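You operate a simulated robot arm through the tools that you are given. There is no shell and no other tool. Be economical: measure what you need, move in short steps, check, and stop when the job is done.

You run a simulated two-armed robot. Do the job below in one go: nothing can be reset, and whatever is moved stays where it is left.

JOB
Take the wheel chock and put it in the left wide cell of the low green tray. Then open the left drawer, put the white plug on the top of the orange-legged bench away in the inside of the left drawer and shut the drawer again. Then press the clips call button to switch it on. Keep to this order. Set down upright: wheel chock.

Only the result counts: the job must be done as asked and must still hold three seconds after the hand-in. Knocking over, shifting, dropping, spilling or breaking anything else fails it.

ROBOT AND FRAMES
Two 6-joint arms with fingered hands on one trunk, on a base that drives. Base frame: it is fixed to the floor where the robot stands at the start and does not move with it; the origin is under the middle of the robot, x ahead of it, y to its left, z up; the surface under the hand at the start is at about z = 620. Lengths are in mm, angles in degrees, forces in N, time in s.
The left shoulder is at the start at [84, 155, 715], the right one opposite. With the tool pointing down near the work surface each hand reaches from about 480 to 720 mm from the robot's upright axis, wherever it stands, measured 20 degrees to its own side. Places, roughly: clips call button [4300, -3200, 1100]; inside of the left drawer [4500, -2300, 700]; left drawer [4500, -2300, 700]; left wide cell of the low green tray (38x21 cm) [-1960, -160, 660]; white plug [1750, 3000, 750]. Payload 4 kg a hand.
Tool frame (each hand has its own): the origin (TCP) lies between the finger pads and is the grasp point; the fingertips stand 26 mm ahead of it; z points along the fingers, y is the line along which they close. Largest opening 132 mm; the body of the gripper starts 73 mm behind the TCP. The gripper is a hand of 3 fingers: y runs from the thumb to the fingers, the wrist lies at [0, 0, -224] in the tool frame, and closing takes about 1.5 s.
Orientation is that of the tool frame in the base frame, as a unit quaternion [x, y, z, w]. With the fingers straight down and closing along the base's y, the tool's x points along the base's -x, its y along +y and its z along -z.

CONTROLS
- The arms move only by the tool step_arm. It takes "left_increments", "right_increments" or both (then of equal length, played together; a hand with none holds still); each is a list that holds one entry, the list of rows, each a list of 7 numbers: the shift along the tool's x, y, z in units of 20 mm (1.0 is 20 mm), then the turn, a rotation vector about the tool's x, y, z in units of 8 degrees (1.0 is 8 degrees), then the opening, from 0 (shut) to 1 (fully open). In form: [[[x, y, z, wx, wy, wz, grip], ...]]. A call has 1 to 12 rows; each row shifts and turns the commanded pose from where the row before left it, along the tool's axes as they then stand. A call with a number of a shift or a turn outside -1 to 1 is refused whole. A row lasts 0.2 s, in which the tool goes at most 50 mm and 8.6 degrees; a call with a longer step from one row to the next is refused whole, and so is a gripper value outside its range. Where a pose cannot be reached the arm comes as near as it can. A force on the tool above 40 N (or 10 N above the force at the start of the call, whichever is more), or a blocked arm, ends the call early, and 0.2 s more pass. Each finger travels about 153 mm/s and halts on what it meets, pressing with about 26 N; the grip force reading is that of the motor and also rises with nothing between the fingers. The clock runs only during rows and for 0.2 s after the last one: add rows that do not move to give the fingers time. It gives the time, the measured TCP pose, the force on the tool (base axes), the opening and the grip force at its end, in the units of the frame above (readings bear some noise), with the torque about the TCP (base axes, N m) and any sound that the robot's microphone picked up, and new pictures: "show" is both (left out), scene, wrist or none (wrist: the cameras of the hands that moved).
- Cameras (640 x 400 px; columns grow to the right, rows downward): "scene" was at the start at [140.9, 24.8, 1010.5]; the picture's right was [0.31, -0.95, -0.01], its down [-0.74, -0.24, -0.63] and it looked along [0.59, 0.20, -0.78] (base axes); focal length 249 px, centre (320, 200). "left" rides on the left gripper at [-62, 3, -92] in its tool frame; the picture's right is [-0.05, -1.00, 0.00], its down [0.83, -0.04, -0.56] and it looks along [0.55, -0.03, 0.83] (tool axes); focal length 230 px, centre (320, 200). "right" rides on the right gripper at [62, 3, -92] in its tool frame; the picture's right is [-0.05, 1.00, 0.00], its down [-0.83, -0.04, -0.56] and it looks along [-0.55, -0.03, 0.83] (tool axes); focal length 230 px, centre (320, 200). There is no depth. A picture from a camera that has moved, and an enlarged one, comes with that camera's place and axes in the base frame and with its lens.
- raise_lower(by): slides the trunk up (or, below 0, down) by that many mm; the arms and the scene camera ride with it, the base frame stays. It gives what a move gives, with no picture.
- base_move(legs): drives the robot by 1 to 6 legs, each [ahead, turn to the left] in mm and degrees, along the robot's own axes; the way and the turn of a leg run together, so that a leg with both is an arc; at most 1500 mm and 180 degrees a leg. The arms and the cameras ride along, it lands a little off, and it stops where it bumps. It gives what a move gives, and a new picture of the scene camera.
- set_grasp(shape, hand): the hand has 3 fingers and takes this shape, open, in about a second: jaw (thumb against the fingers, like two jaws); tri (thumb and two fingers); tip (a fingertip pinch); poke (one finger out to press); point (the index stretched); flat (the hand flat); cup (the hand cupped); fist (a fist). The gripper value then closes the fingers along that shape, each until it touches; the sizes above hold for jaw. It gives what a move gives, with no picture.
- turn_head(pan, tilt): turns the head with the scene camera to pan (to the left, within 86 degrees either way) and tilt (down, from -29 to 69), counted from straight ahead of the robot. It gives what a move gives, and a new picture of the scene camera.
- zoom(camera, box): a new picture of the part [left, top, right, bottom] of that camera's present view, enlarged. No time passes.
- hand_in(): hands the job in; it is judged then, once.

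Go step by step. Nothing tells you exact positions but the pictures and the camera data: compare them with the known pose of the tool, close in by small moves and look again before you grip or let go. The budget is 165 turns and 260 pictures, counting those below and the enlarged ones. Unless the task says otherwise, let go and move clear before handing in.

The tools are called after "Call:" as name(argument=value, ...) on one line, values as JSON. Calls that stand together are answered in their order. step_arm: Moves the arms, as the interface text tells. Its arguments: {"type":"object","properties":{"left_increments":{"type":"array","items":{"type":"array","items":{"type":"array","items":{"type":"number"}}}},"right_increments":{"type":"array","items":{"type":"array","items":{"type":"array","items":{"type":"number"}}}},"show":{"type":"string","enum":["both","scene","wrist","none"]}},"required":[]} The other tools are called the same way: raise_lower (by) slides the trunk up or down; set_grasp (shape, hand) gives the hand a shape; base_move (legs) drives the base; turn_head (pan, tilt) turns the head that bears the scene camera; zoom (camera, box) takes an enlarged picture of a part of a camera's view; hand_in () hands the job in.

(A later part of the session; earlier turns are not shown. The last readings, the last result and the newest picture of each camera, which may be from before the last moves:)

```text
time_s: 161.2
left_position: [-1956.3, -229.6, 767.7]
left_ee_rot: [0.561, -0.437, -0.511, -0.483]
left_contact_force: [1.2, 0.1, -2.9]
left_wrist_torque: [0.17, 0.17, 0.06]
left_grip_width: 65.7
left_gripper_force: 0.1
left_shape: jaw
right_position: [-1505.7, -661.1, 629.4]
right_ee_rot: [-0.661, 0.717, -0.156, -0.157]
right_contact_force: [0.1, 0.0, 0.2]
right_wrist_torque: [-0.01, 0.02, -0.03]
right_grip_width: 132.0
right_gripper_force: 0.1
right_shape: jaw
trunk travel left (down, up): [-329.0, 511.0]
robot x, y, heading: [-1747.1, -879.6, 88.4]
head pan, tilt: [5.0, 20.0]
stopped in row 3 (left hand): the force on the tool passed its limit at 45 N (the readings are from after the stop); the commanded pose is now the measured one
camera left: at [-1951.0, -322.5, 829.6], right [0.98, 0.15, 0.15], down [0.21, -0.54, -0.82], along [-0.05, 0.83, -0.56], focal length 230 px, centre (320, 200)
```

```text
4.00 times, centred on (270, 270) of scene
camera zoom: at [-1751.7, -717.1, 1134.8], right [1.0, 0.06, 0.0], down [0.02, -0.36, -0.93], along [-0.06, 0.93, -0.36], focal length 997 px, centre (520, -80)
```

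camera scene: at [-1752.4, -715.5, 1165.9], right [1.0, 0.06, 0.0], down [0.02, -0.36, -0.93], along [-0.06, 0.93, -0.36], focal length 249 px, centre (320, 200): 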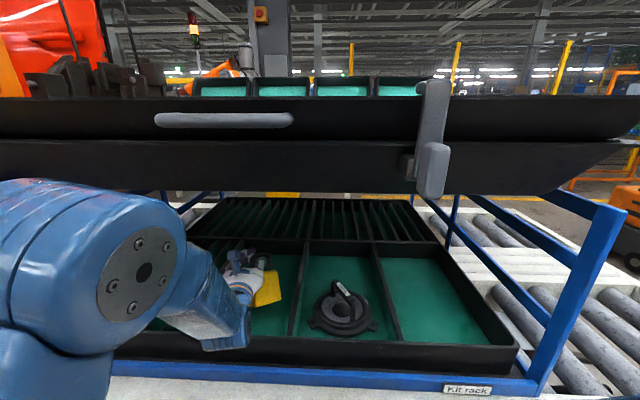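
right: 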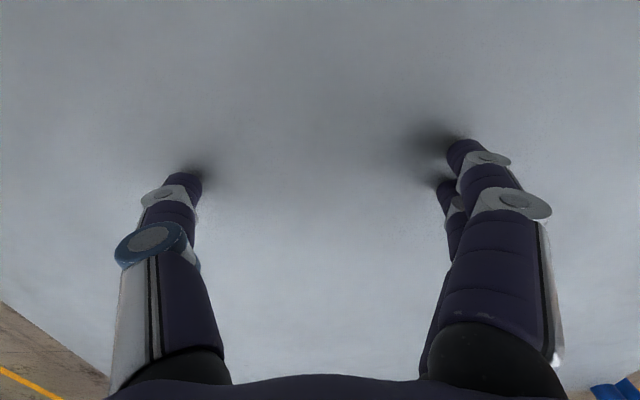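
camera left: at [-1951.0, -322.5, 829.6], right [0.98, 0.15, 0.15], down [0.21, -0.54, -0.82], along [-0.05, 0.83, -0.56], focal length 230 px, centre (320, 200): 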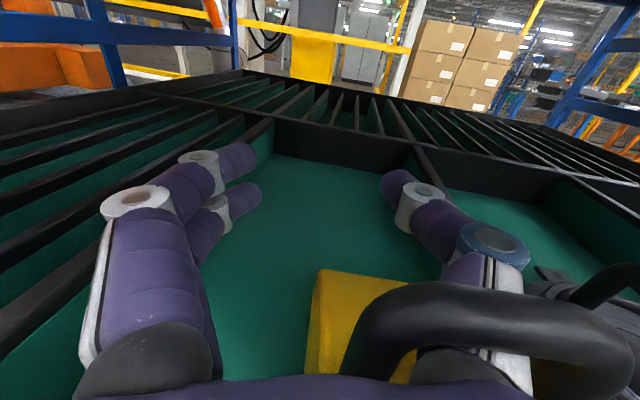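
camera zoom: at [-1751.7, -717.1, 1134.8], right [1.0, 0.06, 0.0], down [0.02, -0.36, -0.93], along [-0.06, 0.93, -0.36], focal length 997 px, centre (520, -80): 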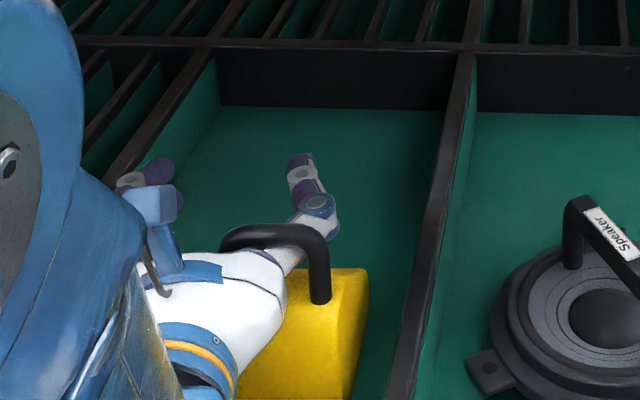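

The chock is now against the cell's front wall, which can hold it while I slide the thumb out. I'll pull straight back gently.

Call:
step_arm(left_increments=[[[0, 0, -0.4, 0, 0, 0, 0.5], [0, 0, -0.4, 0, 0, 0, 0.5], [0, 0, -0.4, 0, 0, 0, 0.5]]], show="wrist")

Call:
zoom(camera="scene", box=[200, 220, 320, 340])

```text
time_s: 162.0
left_position: [-1953.4, -252.6, 766.8]
left_ee_rot: [0.561, -0.438, -0.51, -0.483]
left_contact_force: [-1.1, -0.5, -2.6]
left_wrist_torque: [0.2, 0.15, -0.01]
left_grip_width: 65.8
left_gripper_force: 0.1
left_shape: jaw
right_position: [-1506.7, -660.1, 629.5]
right_ee_rot: [-0.661, 0.717, -0.156, -0.158]
right_contact_force: [0.9, -0.3, 0.8]
right_wrist_torque: [0.0, 0.02, 0.02]
right_grip_width: 131.9
right_gripper_force: 0.0
right_shape: jaw
trunk travel left (down, up): [-329.0, 511.0]
robot x, y, heading: [-1750.6, -880.8, 88.4]
head pan, tilt: [5.0, 20.0]
camera left: at [-1948.5, -344.9, 828.8], right [0.98, 0.15, 0.15], down [0.21, -0.54, -0.82], along [-0.05, 0.83, -0.56], focal length 230 px, centre (320, 200)
```

left: 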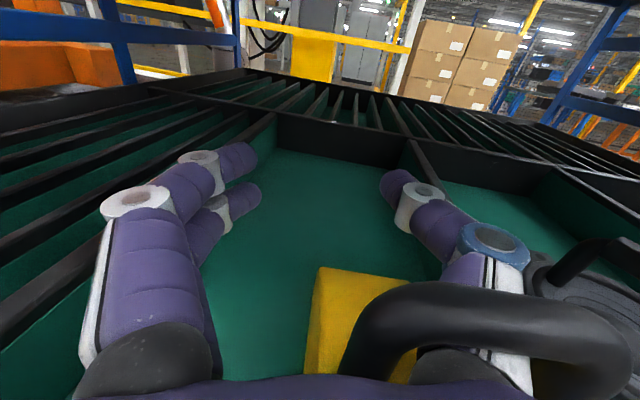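

```text
3.33 times, centred on (260, 280) of scene
camera zoom: at [-1752.3, -715.8, 1134.9], right [1.0, 0.06, 0.0], down [0.02, -0.36, -0.93], along [-0.06, 0.93, -0.36], focal length 831 px, centre (520, -67)
```

zoom: 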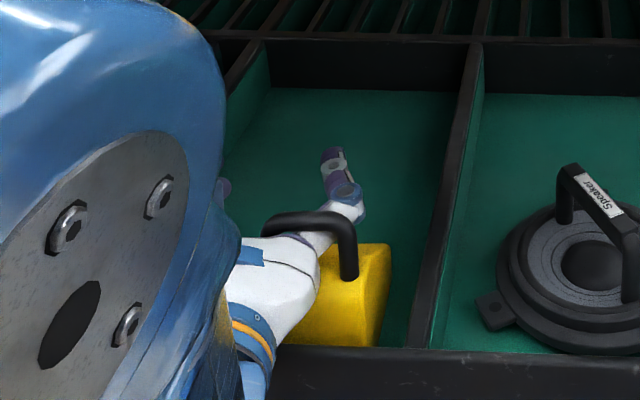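

Call:
step_arm(left_increments=[[[0, 0, -0.4, 0, 0, 0, 0.5], [0, 0, -0.4, 0, 0, 0, 0.5], [0, 0, -0.4, 0, 0, 0, 0.5]]], show="wrist")

Call:
zoom(camera="scene", box=[200, 220, 320, 340])

```text
time_s: 162.8
left_position: [-1960.3, -276.9, 764.8]
left_ee_rot: [0.58, -0.42, -0.503, -0.484]
left_contact_force: [-0.4, 0.1, -4.7]
left_wrist_torque: [0.29, 0.25, 0.05]
left_grip_width: 65.5
left_gripper_force: 0.1
left_shape: jaw
right_position: [-1506.5, -661.0, 628.8]
right_ee_rot: [-0.661, 0.717, -0.157, -0.158]
right_contact_force: [-0.6, -0.6, -0.4]
right_wrist_torque: [0.0, -0.03, -0.01]
right_grip_width: 132.0
right_gripper_force: 0.0
right_shape: jaw
trunk travel left (down, up): [-329.0, 511.0]
robot x, y, heading: [-1744.5, -883.0, 88.6]
head pan, tilt: [5.0, 20.0]
camera left: at [-1956.3, -367.5, 827.1], right [0.97, 0.18, 0.19], down [0.26, -0.54, -0.8], along [-0.04, 0.82, -0.57], focal length 230 px, centre (320, 200)
```

left: 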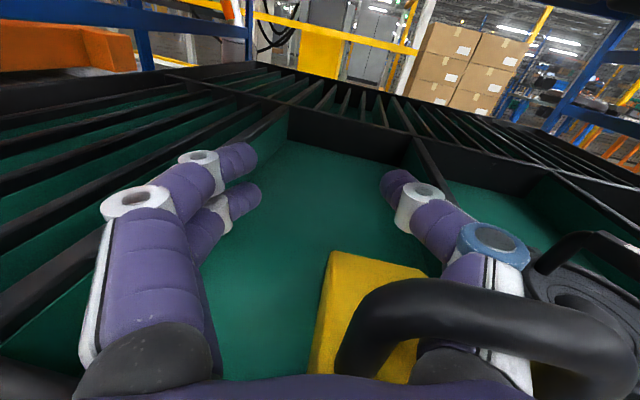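

```text
3.33 times, centred on (260, 280) of scene
camera zoom: at [-1752.4, -715.6, 1134.8], right [1.0, 0.06, 0.0], down [0.02, -0.36, -0.93], along [-0.06, 0.93, -0.36], focal length 831 px, centre (520, -67)
```

zoom: 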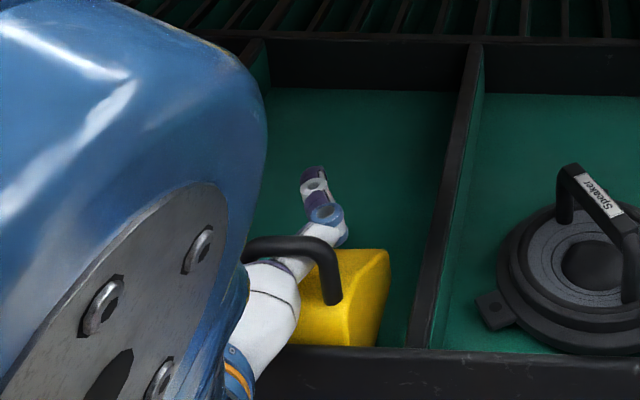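

The loop stays near the palm. I'll move forward again and pitch the hand nose-down so the loop can slide off the thumb by gravity.

Call:
step_arm(left_increments=[[[0, 0, 0.6, 0, 0.3, 0, 0.5], [0, 0, 0.6, 0, 0.3, 0, 0.5], [0, 0, 0.6, 0, 0.4, 0, 0.5], [0, 0, 0.6, 0, 0.4, 0, 0.5], [0, 0, 0.4, 0, 0.4, 0, 0.5], [0, 0, 0, 0, 0.4, 0, 0.5], [0, 0, 0, 0, 0.4, 0, 0.5], [0, 0, 0, 0, 0, 0, 0.5]]], show="both")

```text
time_s: 164.6
left_position: [-1958.4, -220.6, 763.0]
left_ee_rot: [0.646, -0.517, -0.401, -0.394]
left_contact_force: [0.7, -1.6, 0.6]
left_wrist_torque: [0.0, 0.06, -0.03]
left_grip_width: 65.7
left_gripper_force: 0.0
left_shape: jaw
right_position: [-1506.4, -661.2, 629.6]
right_ee_rot: [-0.66, 0.717, -0.157, -0.158]
right_contact_force: [-0.5, 0.3, 0.0]
right_wrist_torque: [-0.02, 0.0, -0.01]
right_grip_width: 131.6
right_gripper_force: 0.1
right_shape: jaw
trunk travel left (down, up): [-329.0, 511.0]
robot x, y, heading: [-1749.6, -881.1, 88.4]
head pan, tilt: [5.0, 20.0]
camera scene: at [-1752.2, -716.3, 1134.8], right [1.0, 0.06, 0.0], down [0.02, -0.36, -0.93], along [-0.06, 0.93, -0.36], focal length 249 px, centre (320, 200)
camera left: at [-1959.4, -285.7, 852.2], right [0.97, 0.17, 0.14], down [0.22, -0.8, -0.56], along [0.02, 0.58, -0.82], focal length 230 px, centre (320, 200)
```

scene: 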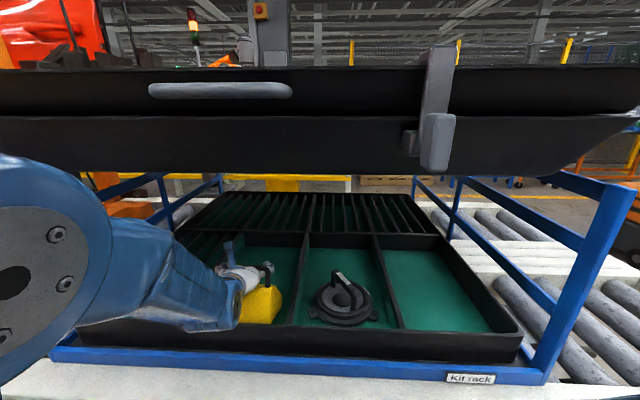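
left: 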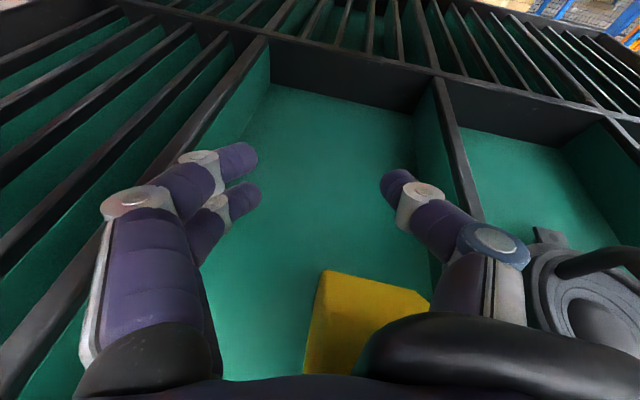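

The chock is on the floor unloaded. I'll withdraw along the hand's axis.

Call:
step_arm(left_increments=[[[0, 0, -0.4, 0, 0, 0, 0.5], [0, 0, -0.4, 0, 0, 0, 0.5], [0, 0, -0.4, 0, 0, 0, 0.5]]], show="wrist")

Call:
zoom(camera="scene", box=[200, 220, 320, 340])

```text
time_s: 165.4
left_position: [-1954.0, -242.4, 770.6]
left_ee_rot: [0.645, -0.516, -0.402, -0.395]
left_contact_force: [0.0, -0.1, -4.4]
left_wrist_torque: [0.17, 0.14, 0.0]
left_grip_width: 65.6
left_gripper_force: 0.2
left_shape: jaw
right_position: [-1506.4, -661.0, 629.2]
right_ee_rot: [-0.661, 0.717, -0.157, -0.158]
right_contact_force: [0.6, 0.0, 0.1]
right_wrist_torque: [-0.01, 0.03, 0.01]
right_grip_width: 132.0
right_gripper_force: 0.1
right_shape: jaw
trunk travel left (down, up): [-329.0, 511.0]
robot x, y, heading: [-1748.0, -879.9, 88.5]
head pan, tilt: [5.0, 20.0]
camera left: at [-1957.1, -307.6, 860.1], right [0.97, 0.17, 0.14], down [0.22, -0.8, -0.56], along [0.02, 0.58, -0.81], focal length 230 px, centre (320, 200)
```

left: 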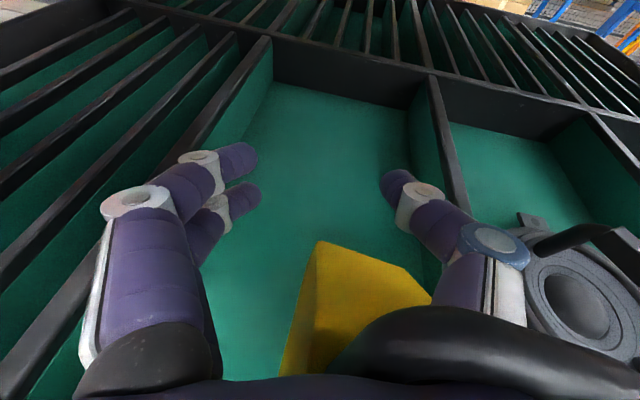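

```text
3.33 times, centred on (260, 280) of scene
camera zoom: at [-1752.4, -715.9, 1134.9], right [1.0, 0.06, 0.0], down [0.02, -0.36, -0.93], along [-0.06, 0.93, -0.36], focal length 831 px, centre (520, -67)
```

zoom: 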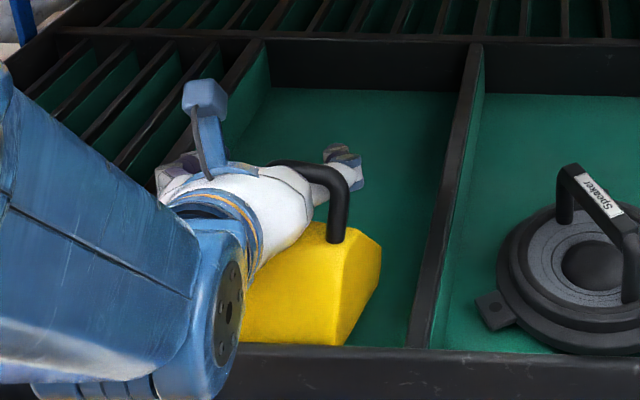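

It lifts as I back up along the slope. I'll ground it again and move horizontally back so the thumb slides out unloaded.

Call:
step_arm(left_increments=[[[0.45, 0, 0.18, 0, 0, 0, 0.5], [0.15, 0, -0.37, 0, 0, 0, 0.5], [0.15, 0, -0.37, 0, 0, 0, 0.5], [0.15, 0, -0.37, 0, 0, 0, 0.5]]], show="wrist")

Call:
zoom(camera="scene", box=[200, 220, 320, 340])

```text
time_s: 166.4
left_position: [-1950.0, -267.0, 762.2]
left_ee_rot: [0.645, -0.517, -0.401, -0.395]
left_contact_force: [0.6, 0.5, -3.2]
left_wrist_torque: [0.15, 0.12, 0.01]
left_grip_width: 65.7
left_gripper_force: 0.1
left_shape: jaw
right_position: [-1506.9, -660.3, 628.6]
right_ee_rot: [-0.661, 0.717, -0.157, -0.157]
right_contact_force: [0.0, 0.3, 0.4]
right_wrist_torque: [-0.03, 0.06, 0.01]
right_grip_width: 132.0
right_gripper_force: 0.1
right_shape: jaw
trunk travel left (down, up): [-329.0, 511.0]
robot x, y, heading: [-1750.4, -881.3, 88.5]
head pan, tilt: [5.0, 20.0]
camera left: at [-1951.7, -331.1, 851.1], right [0.97, 0.17, 0.14], down [0.22, -0.8, -0.56], along [0.02, 0.58, -0.81], focal length 230 px, centre (320, 200)
```

left: 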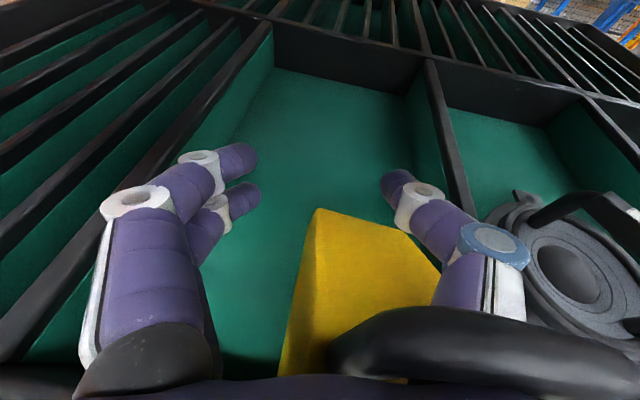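

```text
3.33 times, centred on (260, 280) of scene
camera zoom: at [-1752.3, -715.8, 1134.9], right [1.0, 0.06, 0.0], down [0.02, -0.36, -0.93], along [-0.06, 0.93, -0.36], focal length 831 px, centre (520, -67)
```

zoom: 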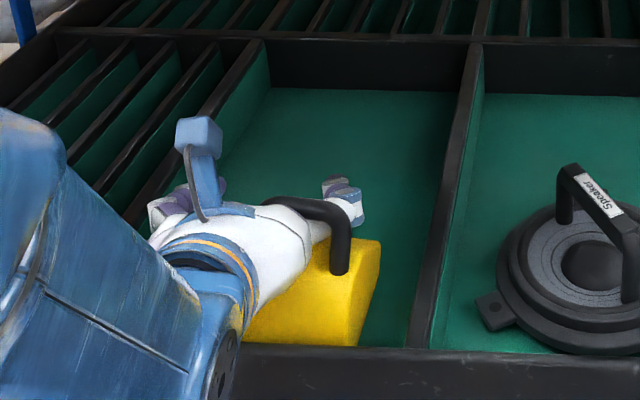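

Call:
step_arm(left_increments=[[[0.35, 0, 0.14, 0, 0, 0, 0.5], [0.35, 0, 0.14, 0, 0, 0, 0.5]]], show="none")

Call:
zoom(camera="scene", box=[200, 220, 320, 340])

```text
time_s: 167.0
left_position: [-1948.3, -266.5, 745.3]
left_ee_rot: [0.645, -0.517, -0.401, -0.396]
left_contact_force: [-0.9, -0.9, -1.3]
left_wrist_torque: [0.1, -0.02, -0.03]
left_grip_width: 65.6
left_gripper_force: 0.1
left_shape: jaw
right_position: [-1505.9, -661.1, 630.2]
right_ee_rot: [-0.66, 0.717, -0.158, -0.157]
right_contact_force: [0.4, 0.5, -0.5]
right_wrist_torque: [-0.01, 0.01, -0.01]
right_grip_width: 131.9
right_gripper_force: 0.0
right_shape: jaw
trunk travel left (down, up): [-329.0, 511.0]
robot x, y, heading: [-1743.9, -880.4, 88.5]
head pan, tilt: [5.0, 20.0]
```

```text
3.33 times, centred on (260, 280) of scene
camera zoom: at [-1752.4, -716.4, 1135.0], right [1.0, 0.06, 0.0], down [0.02, -0.36, -0.93], along [-0.06, 0.93, -0.36], focal length 831 px, centre (520, -67)
```

zoom: 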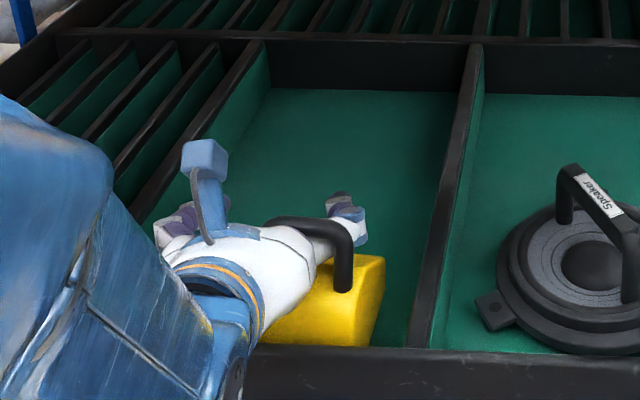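

Call:
step_arm(left_increments=[[[0.25, 0, 0.1, 0, 0, 0, 0.5], [0.15, 0, -0.37, 0, 0, 0, 0.5], [0.15, 0, -0.37, 0, 0, 0, 0.5], [0.15, 0, -0.37, 0, 0, 0, 0.5]]], show="wrist")

Call:
zoom(camera="scene", box=[200, 220, 320, 340])

```text
time_s: 168.0
left_position: [-1945.0, -288.7, 740.7]
left_ee_rot: [0.644, -0.516, -0.401, -0.396]
left_contact_force: [-4.2, 9.3, 0.0]
left_wrist_torque: [-0.16, -0.16, 0.41]
left_grip_width: 63.8
left_gripper_force: 0.0
left_shape: jaw
right_position: [-1505.7, -660.9, 629.2]
right_ee_rot: [-0.66, 0.718, -0.156, -0.158]
right_contact_force: [-0.5, -1.1, 0.3]
right_wrist_torque: [0.04, -0.02, 0.02]
right_grip_width: 132.1
right_gripper_force: 0.1
right_shape: jaw
trunk travel left (down, up): [-329.0, 511.0]
robot x, y, heading: [-1749.0, -878.7, 88.4]
head pan, tilt: [5.0, 20.0]
camera left: at [-1947.3, -352.8, 830.8], right [0.97, 0.17, 0.14], down [0.22, -0.8, -0.56], along [0.02, 0.58, -0.81], focal length 230 px, centre (320, 200)
```

left: 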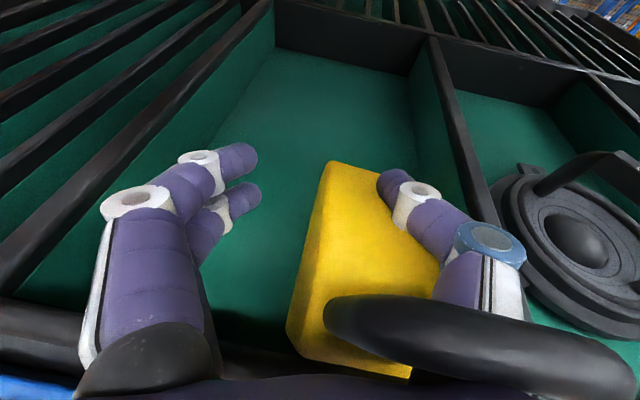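

```text
3.33 times, centred on (260, 280) of scene
camera zoom: at [-1752.7, -714.6, 1134.8], right [1.0, 0.06, 0.0], down [0.02, -0.36, -0.93], along [-0.06, 0.93, -0.36], focal length 831 px, centre (520, -67)
```

zoom: 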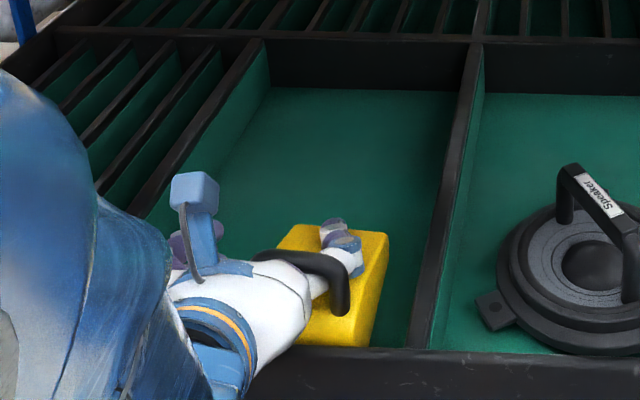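

The loop is catching on the thumb's inward bend. I'll relieve the pull, shift left slightly while opening wider to straighten the thumb, then look.

Call:
step_arm(left_increments=[[[-0.1, 0.2, 0.25, 0, 0, 0, 0.5], [0, 0.25, 0.1, 0, 0, 0, 0.55], [0, 0.25, 0, 0, 0, 0, 0.6], [0, 0.2, 0, 0, 0, 0, 0.65], [0, 0, 0, 0, 0, 0, 0.7]]], show="wrist")

Call:
zoom(camera="scene", box=[200, 220, 320, 340])

```text
time_s: 169.2
left_position: [-1963.7, -285.9, 737.7]
left_ee_rot: [0.646, -0.516, -0.402, -0.394]
left_contact_force: [0.9, 0.5, -3.3]
left_wrist_torque: [0.18, 0.18, 0.1]
left_grip_width: 91.7
left_gripper_force: 0.1
left_shape: jaw
right_position: [-1507.0, -659.9, 629.3]
right_ee_rot: [-0.66, 0.717, -0.157, -0.157]
right_contact_force: [0.1, -0.9, 1.0]
right_wrist_torque: [0.01, -0.01, -0.03]
right_grip_width: 131.9
right_gripper_force: 0.0
right_shape: jaw
trunk travel left (down, up): [-329.0, 511.0]
robot x, y, heading: [-1750.9, -879.5, 88.5]
head pan, tilt: [5.0, 20.0]
camera left: at [-1965.0, -350.1, 828.3], right [0.97, 0.17, 0.14], down [0.22, -0.8, -0.56], along [0.02, 0.58, -0.81], focal length 230 px, centre (320, 200)
```

left: 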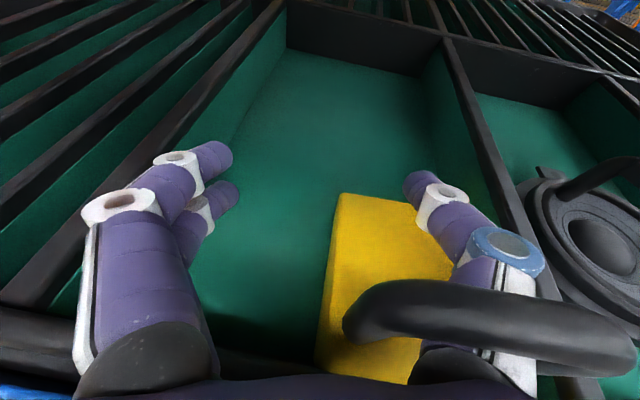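

```text
3.33 times, centred on (260, 280) of scene
camera zoom: at [-1752.3, -715.7, 1134.9], right [1.0, 0.06, 0.0], down [0.02, -0.36, -0.93], along [-0.06, 0.93, -0.36], focal length 831 px, centre (520, -67)
```

zoom: 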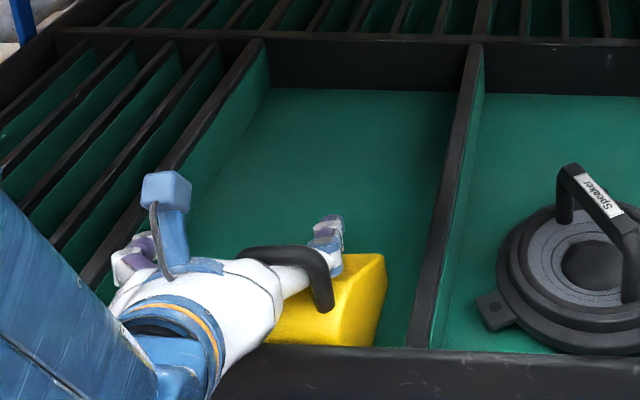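

Call:
step_arm(left_increments=[[[0.35, 0, 0.14, 0, 0, 0, 0.7], [0.2, 0, 0.08, 0, 0, 0, 0.7]]], show="none")

Call:
step_arm(left_increments=[[[0.15, 0, -0.37, 0, 0, 0, 0.7], [0.15, 0, -0.37, 0, 0, 0, 0.7]]], show="wrist")

Call:
zoom(camera="scene", box=[200, 220, 320, 340])

```text
time_s: 169.8
left_position: [-1959.6, -285.6, 733.1]
left_ee_rot: [0.642, -0.515, -0.404, -0.399]
left_contact_force: [-6.9, 7.1, 28.8]
left_wrist_torque: [-1.86, 1.1, -0.69]
left_grip_width: 92.4
left_gripper_force: 0.0
left_shape: jaw
right_position: [-1506.6, -662.5, 629.6]
right_ee_rot: [-0.661, 0.717, -0.156, -0.158]
right_contact_force: [-0.5, -0.2, 0.2]
right_wrist_torque: [-0.02, -0.04, -0.01]
right_grip_width: 131.9
right_gripper_force: 0.0
right_shape: jaw
trunk travel left (down, up): [-329.0, 511.0]
robot x, y, heading: [-1749.9, -878.1, 88.3]
head pan, tilt: [5.0, 20.0]
```

```text
time_s: 170.1
left_position: [-1962.5, -298.5, 741.9]
left_ee_rot: [0.638, -0.51, -0.41, -0.406]
left_contact_force: [-2.4, 8.4, -0.3]
left_wrist_torque: [-0.1, 0.17, 0.14]
left_grip_width: 91.9
left_gripper_force: 0.0
left_shape: jaw
right_position: [-1506.2, -658.6, 627.8]
right_ee_rot: [-0.658, 0.721, -0.154, -0.154]
right_contact_force: [0.5, -0.4, -0.4]
right_wrist_torque: [-0.02, -0.02, 0.0]
right_grip_width: 132.0
right_gripper_force: 0.1
right_shape: jaw
trunk travel left (down, up): [-329.0, 511.0]
robot x, y, heading: [-1745.7, -878.5, 88.5]
head pan, tilt: [5.0, 20.0]
stopped in row 1 (left hand): the force on the tool passed its limit at 45 N (the readings are from after the stop); the commanded pose is now the measured one
camera left: at [-1964.0, -366.2, 829.4], right [0.98, 0.16, 0.15], down [0.22, -0.78, -0.59], along [0.02, 0.61, -0.79], focal length 230 px, centre (320, 200)
```

left: 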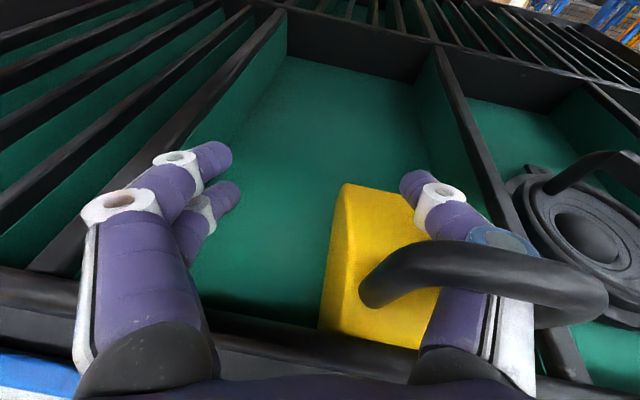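

```text
3.33 times, centred on (260, 280) of scene
camera zoom: at [-1752.2, -715.5, 1134.3], right [1.0, 0.06, 0.0], down [0.02, -0.36, -0.93], along [-0.06, 0.93, -0.36], focal length 831 px, centre (520, -67)
```

zoom: 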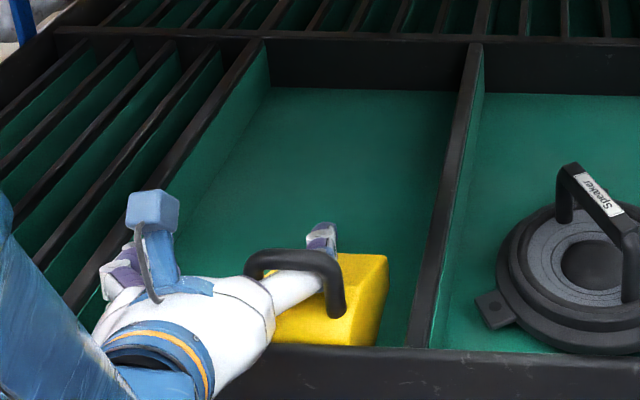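

Good progress: the loop is now at the thumb's knuckle and the chock sits against the front wall. I'll keep pulling back.

Call:
step_arm(left_increments=[[[0.1, 0, -0.37, 0, 0, 0, 0.7], [0.1, 0, -0.37, 0, 0, 0, 0.7], [0.1, 0, -0.37, 0, 0, 0, 0.7]]], show="wrist")

Call:
zoom(camera="scene", box=[200, 220, 320, 340])

```text
time_s: 170.8
left_position: [-1960.4, -316.4, 751.4]
left_ee_rot: [0.633, -0.505, -0.415, -0.415]
left_contact_force: [-3.2, 60.1, -24.7]
left_wrist_torque: [1.83, 1.39, 3.25]
left_grip_width: 93.0
left_gripper_force: 0.1
left_shape: jaw
right_position: [-1506.0, -651.4, 624.1]
right_ee_rot: [-0.656, 0.722, -0.153, -0.154]
right_contact_force: [1.1, 0.2, -0.8]
right_wrist_torque: [0.02, -0.01, -0.04]
right_grip_width: 132.0
right_gripper_force: 0.0
right_shape: jaw
trunk travel left (down, up): [-329.0, 511.0]
robot x, y, heading: [-1747.7, -881.4, 88.3]
head pan, tilt: [5.0, 20.0]
stopped in row 3 (left hand): the force on the tool passed its limit at 45 N (the readings are from after the stop); the commanded pose is now the measured one
camera left: at [-1963.4, -386.6, 838.1], right [0.97, 0.16, 0.16], down [0.22, -0.76, -0.61], along [0.02, 0.63, -0.78], focal length 230 px, centre (320, 200)
```

left: 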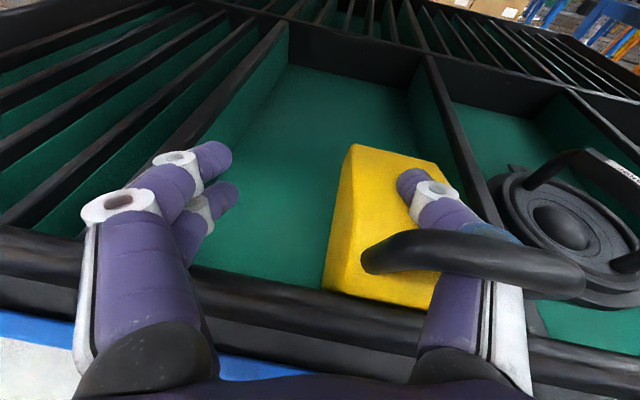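

```text
3.33 times, centred on (260, 280) of scene
camera zoom: at [-1752.7, -705.3, 1132.6], right [1.0, 0.06, 0.0], down [0.02, -0.37, -0.93], along [-0.06, 0.93, -0.37], focal length 831 px, centre (520, -67)
```

zoom: 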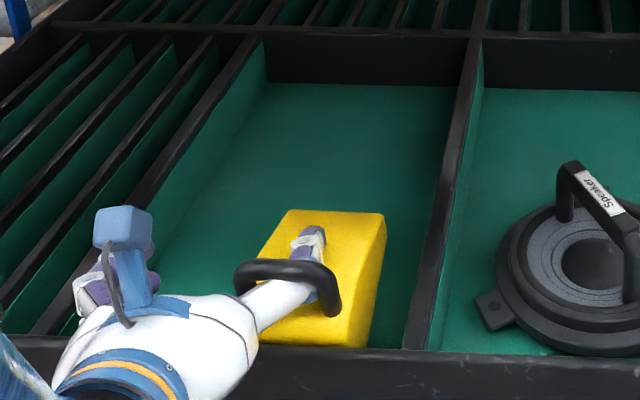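

The loop caught on the knuckle and I pulled too hard. I'll relieve it by moving forward and down so the bar clears the knuckle.

Call:
step_arm(left_increments=[[[0, 0, 0.4, 0, 0, 0, 0.7], [0.15, 0, 0.3, 0, 0, 0, 0.7], [0.1, 0, 0.1, 0, 0, 0, 0.7]]], show="wrist")

Call:
zoom(camera="scene", box=[210, 260, 310, 340])

```text
time_s: 171.6
left_position: [-1962.1, -311.5, 746.5]
left_ee_rot: [0.631, -0.504, -0.417, -0.416]
left_contact_force: [-0.5, -3.4, 3.7]
left_wrist_torque: [-0.18, 0.34, -0.01]
left_grip_width: 92.2
left_gripper_force: 0.0
left_shape: jaw
right_position: [-1506.8, -657.7, 627.6]
right_ee_rot: [-0.657, 0.723, -0.15, -0.151]
right_contact_force: [0.3, 0.0, -0.1]
right_wrist_torque: [0.0, 0.0, 0.0]
right_grip_width: 132.2
right_gripper_force: 0.2
right_shape: jaw
trunk travel left (down, up): [-329.0, 511.0]
robot x, y, heading: [-1743.5, -879.5, 88.5]
head pan, tilt: [5.0, 20.0]
camera left: at [-1963.9, -382.3, 832.8], right [0.98, 0.16, 0.15], down [0.22, -0.76, -0.61], along [0.02, 0.63, -0.78], focal length 230 px, centre (320, 200)
```

left: 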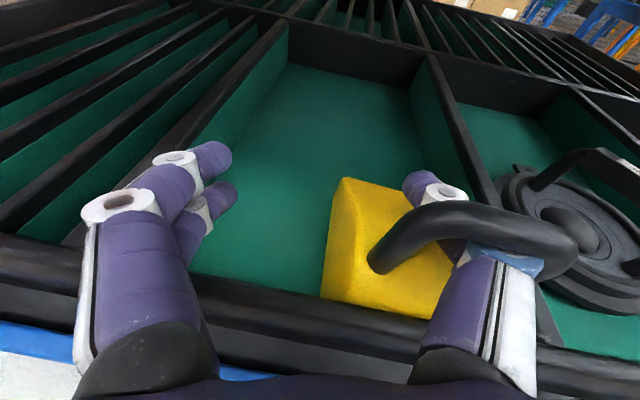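

```text
5.00 times, centred on (260, 300) of scene
camera zoom: at [-1752.2, -717.1, 1135.3], right [1.0, 0.06, 0.0], down [0.02, -0.36, -0.93], along [-0.06, 0.93, -0.36], focal length 1246 px, centre (620, -300)
```

zoom: 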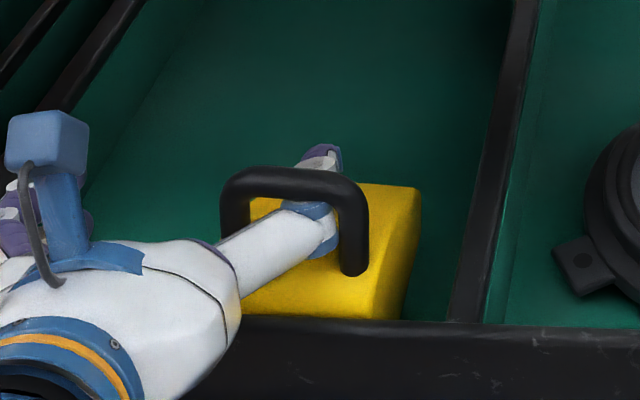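

Now the knuckle is inside the loop with space above. I'll shift slightly left and pull back gently.

Call:
step_arm(left_increments=[[[-0.05, 0.25, 0, 0, 0, 0, 0.7], [0.1, 0.05, -0.3, 0, 0, 0, 0.7], [0.1, 0.05, -0.3, 0, 0, 0, 0.7]]], show="none")

Call:
zoom(camera="scene", box=[210, 260, 310, 340])

```text
time_s: 172.3
left_position: [-1966.6, -323.6, 748.8]
left_ee_rot: [0.63, -0.504, -0.418, -0.418]
left_contact_force: [-2.9, 15.8, 12.6]
left_wrist_torque: [-0.09, 0.84, -0.91]
left_grip_width: 91.3
left_gripper_force: 0.1
left_shape: jaw
right_position: [-1506.1, -655.7, 627.3]
right_ee_rot: [-0.657, 0.723, -0.15, -0.153]
right_contact_force: [-0.1, 0.3, 0.1]
right_wrist_torque: [0.0, -0.01, 0.0]
right_grip_width: 131.9
right_gripper_force: 0.1
right_shape: jaw
trunk travel left (down, up): [-329.0, 511.0]
robot x, y, heading: [-1745.2, -881.8, 88.5]
head pan, tilt: [5.0, 20.0]
```

```text
5.00 times, centred on (260, 300) of scene
camera zoom: at [-1751.8, -714.9, 1135.1], right [1.0, 0.06, 0.0], down [0.02, -0.36, -0.93], along [-0.06, 0.93, -0.36], focal length 1246 px, centre (620, -300)
```

zoom: 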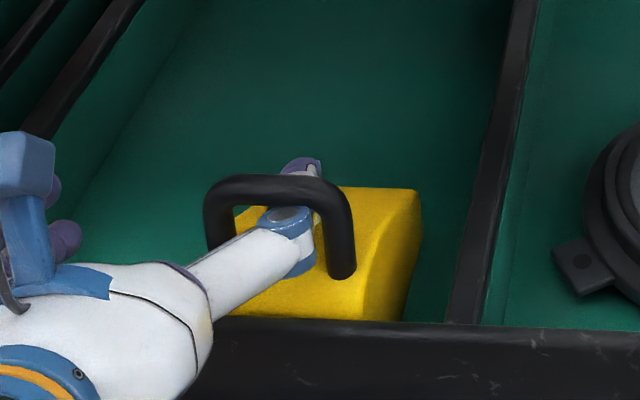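

The knuckle is through. I'll continue back with a slight rise.

Call:
step_arm(left_increments=[[[-0.15, 0.1, 0, 0, 0, 0, 0.7], [0.05, 0.05, -0.35, 0, 0, 0, 0.7], [0.05, 0.05, -0.35, 0, 0, 0, 0.7], [0.05, 0.05, -0.35, 0, 0, 0, 0.7]]], show="wrist")

Call:
zoom(camera="scene", box=[210, 260, 310, 340])

```text
time_s: 173.3
left_position: [-1968.7, -337.5, 753.8]
left_ee_rot: [0.631, -0.505, -0.416, -0.417]
left_contact_force: [0.7, 8.6, 4.8]
left_wrist_torque: [0.08, 0.39, -0.39]
left_grip_width: 90.5
left_gripper_force: 0.0
left_shape: jaw
left hand out of reach, approached as far as the arm can: row 4
right_position: [-1504.5, -657.0, 626.2]
right_ee_rot: [-0.657, 0.723, -0.15, -0.153]
right_contact_force: [-0.9, 0.3, 0.2]
right_wrist_torque: [0.0, 0.03, 0.01]
right_grip_width: 132.2
right_gripper_force: 0.2
right_shape: jaw
trunk travel left (down, up): [-329.0, 511.0]
robot x, y, heading: [-1749.4, -882.7, 88.6]
head pan, tilt: [5.0, 20.0]
camera left: at [-1971.1, -407.6, 839.5], right [0.97, 0.16, 0.16], down [0.22, -0.76, -0.61], along [0.02, 0.63, -0.78], focal length 230 px, centre (320, 200)
```

left: 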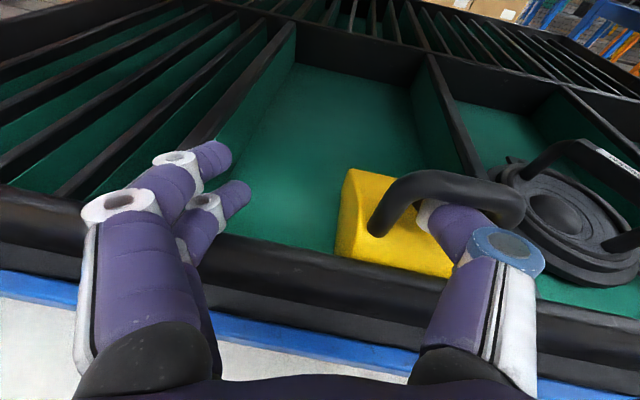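

```text
5.00 times, centred on (260, 300) of scene
camera zoom: at [-1751.7, -715.4, 1134.7], right [1.0, 0.06, 0.0], down [0.02, -0.36, -0.93], along [-0.06, 0.93, -0.36], focal length 1246 px, centre (620, -300)
```

zoom: 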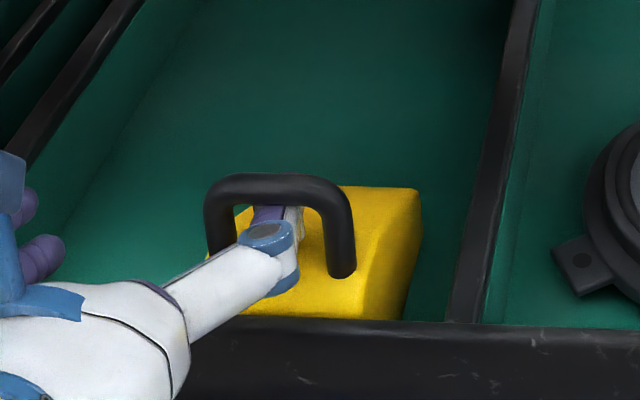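

The thumb tip is nearly out, and the arm is at its inner limit. I'll back the base up 60 mm.

Call:
base_move(legs=[[-60, 0]])

Call:
zoom(camera="scene", box=[210, 240, 310, 320])

```text
time_s: 174.3
left_position: [-1969.5, -390.7, 744.0]
left_ee_rot: [0.636, -0.508, -0.411, -0.411]
left_contact_force: [-0.2, -0.4, -0.4]
left_wrist_torque: [-0.02, 0.03, 0.01]
left_grip_width: 92.0
left_gripper_force: 0.1
left_shape: jaw
right_position: [-1507.7, -714.8, 626.1]
right_ee_rot: [-0.657, 0.722, -0.154, -0.155]
right_contact_force: [1.6, 1.7, 0.1]
right_wrist_torque: [-0.14, -0.03, -0.02]
right_grip_width: 132.0
right_gripper_force: 0.1
right_shape: jaw
trunk travel left (down, up): [-329.0, 511.0]
robot x, y, heading: [-1747.7, -940.0, 88.7]
head pan, tilt: [5.0, 20.0]
camera scene: at [-1754.0, -771.5, 1134.0], right [1.0, 0.06, 0.0], down [0.02, -0.36, -0.93], along [-0.06, 0.93, -0.36], focal length 249 px, centre (320, 200)
```

scene: 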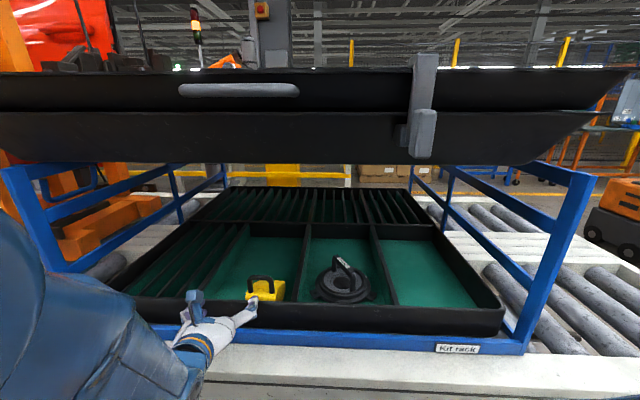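

```text
5.00 times, centred on (260, 280) of scene
camera zoom: at [-1754.0, -771.5, 1134.0], right [1.0, 0.06, 0.0], down [0.02, -0.36, -0.93], along [-0.06, 0.93, -0.36], focal length 1246 px, centre (620, -200)
```

zoom: 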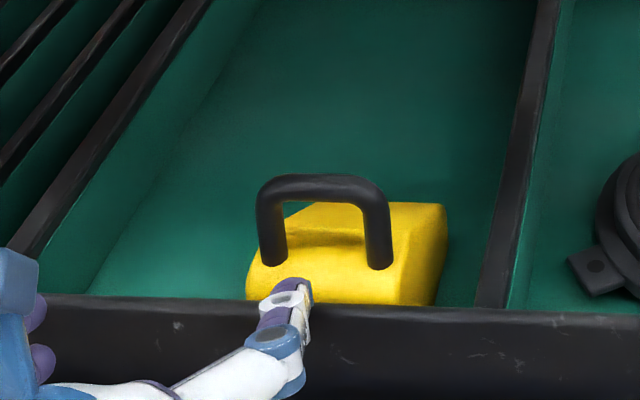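

The chock stands upright in the left wide cell, and the hand is free. Next is the drawer near (4500, −2300): I'll reverse out, turn, and drive down the aisle.

Call:
base_move(legs=[[-550, 0]])

Call:
turn_head(pan=-10, tilt=15)

Call:
base_move(legs=[[0, -94]])

```text
time_s: 177.4
left_position: [-1986.0, -940.1, 764.8]
left_ee_rot: [0.627, -0.498, -0.422, -0.426]
left_contact_force: [0.8, 0.1, -0.5]
left_wrist_torque: [-0.01, -0.03, -0.02]
left_grip_width: 92.3
left_gripper_force: 0.0
left_shape: jaw
right_position: [-1523.5, -1254.7, 626.2]
right_ee_rot: [-0.657, 0.724, -0.149, -0.15]
right_contact_force: [-0.4, 0.3, -0.1]
right_wrist_torque: [-0.01, 0.03, 0.01]
right_grip_width: 132.2
right_gripper_force: 0.0
right_shape: jaw
trunk travel left (down, up): [-329.0, 511.0]
robot x, y, heading: [-1764.0, -1481.8, 88.4]
head pan, tilt: [5.0, 20.0]
camera scene: at [-1768.4, -1316.4, 1135.1], right [1.0, 0.07, 0.0], down [0.02, -0.36, -0.93], along [-0.06, 0.93, -0.36], focal length 249 px, centre (320, 200)
```

scene: 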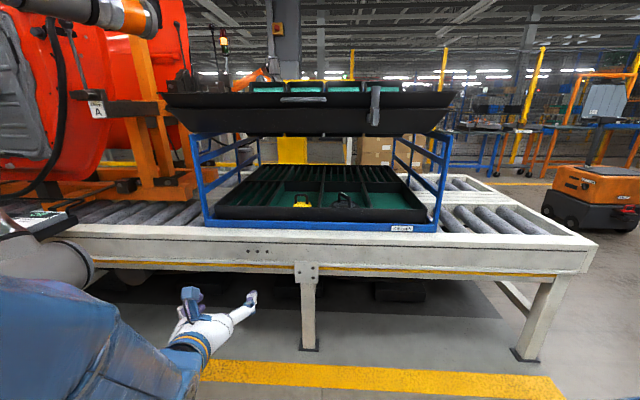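

```text
time_s: 178.2
left_position: [-1983.0, -938.3, 770.9]
left_ee_rot: [0.623, -0.494, -0.423, -0.435]
left_contact_force: [-0.4, -0.4, 0.2]
left_wrist_torque: [0.05, 0.05, 0.0]
left_grip_width: 92.4
left_gripper_force: 0.0
left_shape: jaw
right_position: [-1522.8, -1253.3, 625.9]
right_ee_rot: [-0.655, 0.726, -0.146, -0.147]
right_contact_force: [0.4, -0.2, -0.2]
right_wrist_torque: [-0.04, 0.02, -0.02]
right_grip_width: 131.8
right_gripper_force: 0.1
right_shape: jaw
trunk travel left (down, up): [-329.0, 511.0]
robot x, y, heading: [-1762.7, -1478.2, 88.7]
head pan, tilt: [-10.0, 15.0]
camera scene: at [-1744.3, -1316.9, 1143.2], right [0.98, -0.19, 0.0], down [-0.05, -0.27, -0.96], along [0.19, 0.94, -0.28], focal length 249 px, centre (320, 200)
```

scene: 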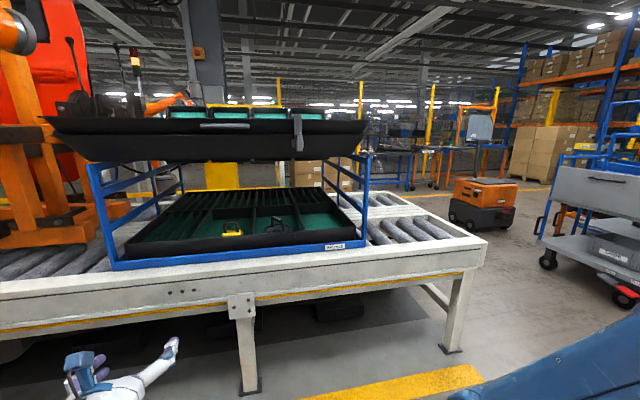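

```text
time_s: 182.8
left_position: [-1210.5, -1275.7, 766.0]
left_ee_rot: [-0.111, 0.794, -0.05, 0.596]
left_contact_force: [0.4, 0.4, 0.2]
left_wrist_torque: [-0.02, -0.03, 0.02]
left_grip_width: 92.3
left_gripper_force: 0.1
left_shape: jaw
right_position: [-1548.8, -1729.7, 626.8]
right_ee_rot: [0.067, 0.974, 0.004, -0.218]
right_contact_force: [0.4, 0.5, 0.0]
right_wrist_torque: [-0.02, 0.01, 0.0]
right_grip_width: 131.8
right_gripper_force: 0.0
right_shape: jaw
trunk travel left (down, up): [-329.0, 511.0]
robot x, y, heading: [-1762.6, -1469.9, -3.8]
head pan, tilt: [-10.0, 15.0]
camera scene: at [-1601.6, -1498.2, 1143.2], right [-0.24, -0.97, 0.0], down [-0.27, 0.06, -0.96], along [0.93, -0.23, -0.28], focal length 249 px, centre (320, 200)
```

scene: 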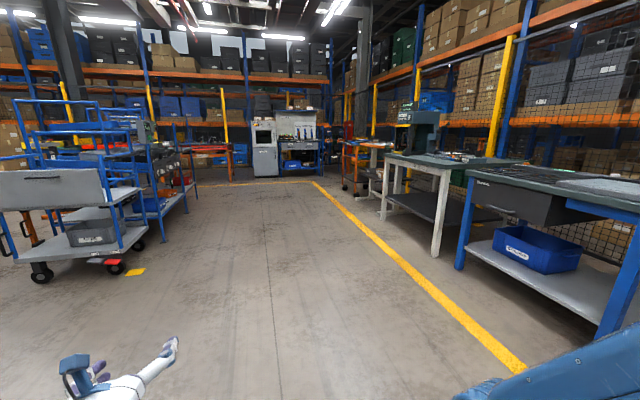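

The way is clear; the tool-board bench with the drawers is ahead at about (4500, −2300). I'll drive most of the way.

Call:
base_move(legs=[[0, -5], [1500, 0], [1500, 0], [1200, 0]])

Call:
zoom(camera="scene", box=[220, 80, 420, 205])

```text
time_s: 203.3
left_position: [2917.9, -1987.1, 765.5]
left_ee_rot: [-0.078, 0.798, -0.086, 0.592]
left_contact_force: [0.2, 0.4, -0.9]
left_wrist_torque: [-0.01, 0.0, 0.03]
left_grip_width: 92.5
left_gripper_force: 0.1
left_shape: jaw
right_position: [2541.5, -2406.8, 624.8]
right_ee_rot: [0.116, 0.97, 0.014, -0.214]
right_contact_force: [1.0, 0.4, 0.1]
right_wrist_torque: [-0.02, 0.0, 0.01]
right_grip_width: 131.9
right_gripper_force: 0.0
right_shape: jaw
trunk travel left (down, up): [-329.0, 511.0]
robot x, y, heading: [2351.8, -2130.9, -8.8]
head pan, tilt: [-10.0, 15.0]
camera scene: at [2509.8, -2171.5, 1143.1], right [-0.33, -0.95, 0.0], down [-0.26, 0.09, -0.96], along [0.91, -0.31, -0.28], focal length 249 px, centre (320, 200)
```

scene: 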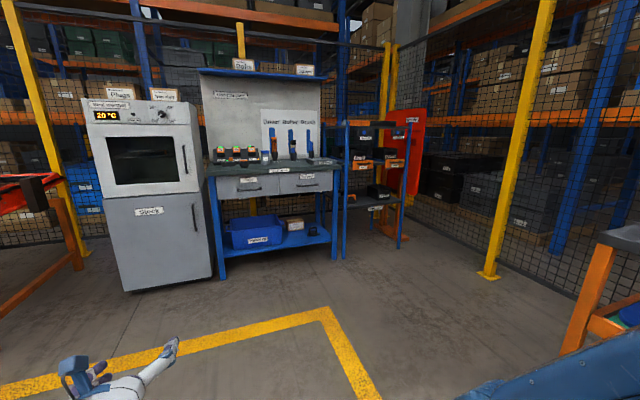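

```text
3.20 times, centred on (320, 142) of scene
camera zoom: at [2509.8, -2171.5, 1143.1], right [-0.33, -0.95, 0.0], down [-0.26, 0.09, -0.96], along [0.91, -0.31, -0.28], focal length 798 px, centre (320, 384)
```

zoom: 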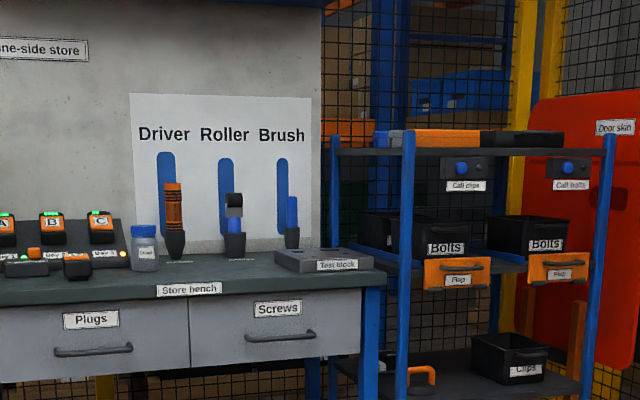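

This is the store bench: the left drawer is labelled "Plugs", with its handle near (4390, −2255, 700), and a "Call clips" button is on the shelf to its right. I'll drive closer and square up.

Call:
base_move(legs=[[0, -7], [1150, 0], [0, 16]])

Call:
turn_head(pan=15, tilt=25)

```text
time_s: 210.8
left_position: [4012.7, -2234.5, 768.7]
left_ee_rot: [-0.137, 0.787, -0.042, 0.601]
left_contact_force: [0.4, -1.0, 0.0]
left_wrist_torque: [0.0, -0.04, 0.0]
left_grip_width: 92.5
left_gripper_force: 0.1
left_shape: jaw
right_position: [3697.8, -2703.2, 628.1]
right_ee_rot: [0.046, 0.974, 0.0, -0.221]
right_contact_force: [-0.5, 0.5, -0.1]
right_wrist_torque: [0.01, 0.01, 0.04]
right_grip_width: 132.1
right_gripper_force: 0.0
right_shape: jaw
trunk travel left (down, up): [-329.0, 511.0]
robot x, y, heading: [3472.0, -2457.6, -0.4]
head pan, tilt: [-10.0, 15.0]
camera scene: at [3633.2, -2477.1, 1143.1], right [-0.18, -0.98, 0.0], down [-0.27, 0.05, -0.96], along [0.94, -0.18, -0.28], focal length 249 px, centre (320, 200)
```

scene: 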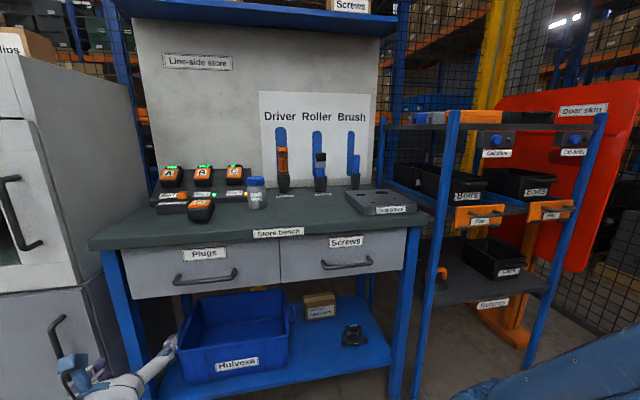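

```text
time_s: 211.7
left_position: [4010.6, -2237.0, 768.0]
left_ee_rot: [-0.132, 0.786, -0.046, 0.602]
left_contact_force: [-0.5, 0.0, -0.7]
left_wrist_torque: [-0.02, 0.0, 0.01]
left_grip_width: 92.1
left_gripper_force: 0.1
left_shape: jaw
right_position: [3696.0, -2703.6, 626.6]
right_ee_rot: [0.051, 0.974, 0.0, -0.219]
right_contact_force: [-0.5, 0.2, -0.5]
right_wrist_torque: [-0.01, 0.03, -0.01]
right_grip_width: 131.9
right_gripper_force: 0.1
right_shape: jaw
trunk travel left (down, up): [-329.0, 511.0]
robot x, y, heading: [3474.0, -2460.9, -0.6]
head pan, tilt: [15.0, 25.0]
camera scene: at [3630.5, -2436.7, 1127.0], right [0.25, -0.97, 0.0], down [-0.43, -0.1, -0.9], along [0.87, 0.22, -0.44], focal length 249 px, centre (320, 200)
```

scene: 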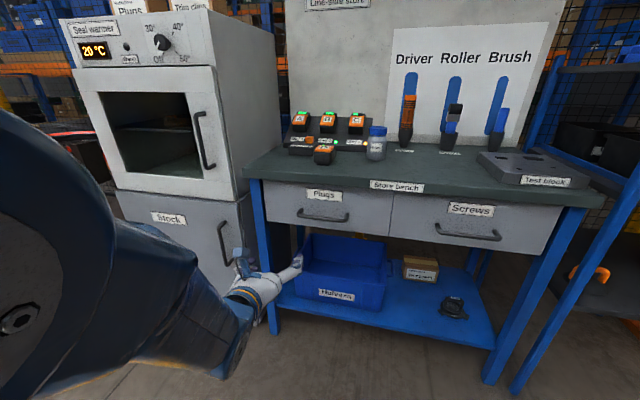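

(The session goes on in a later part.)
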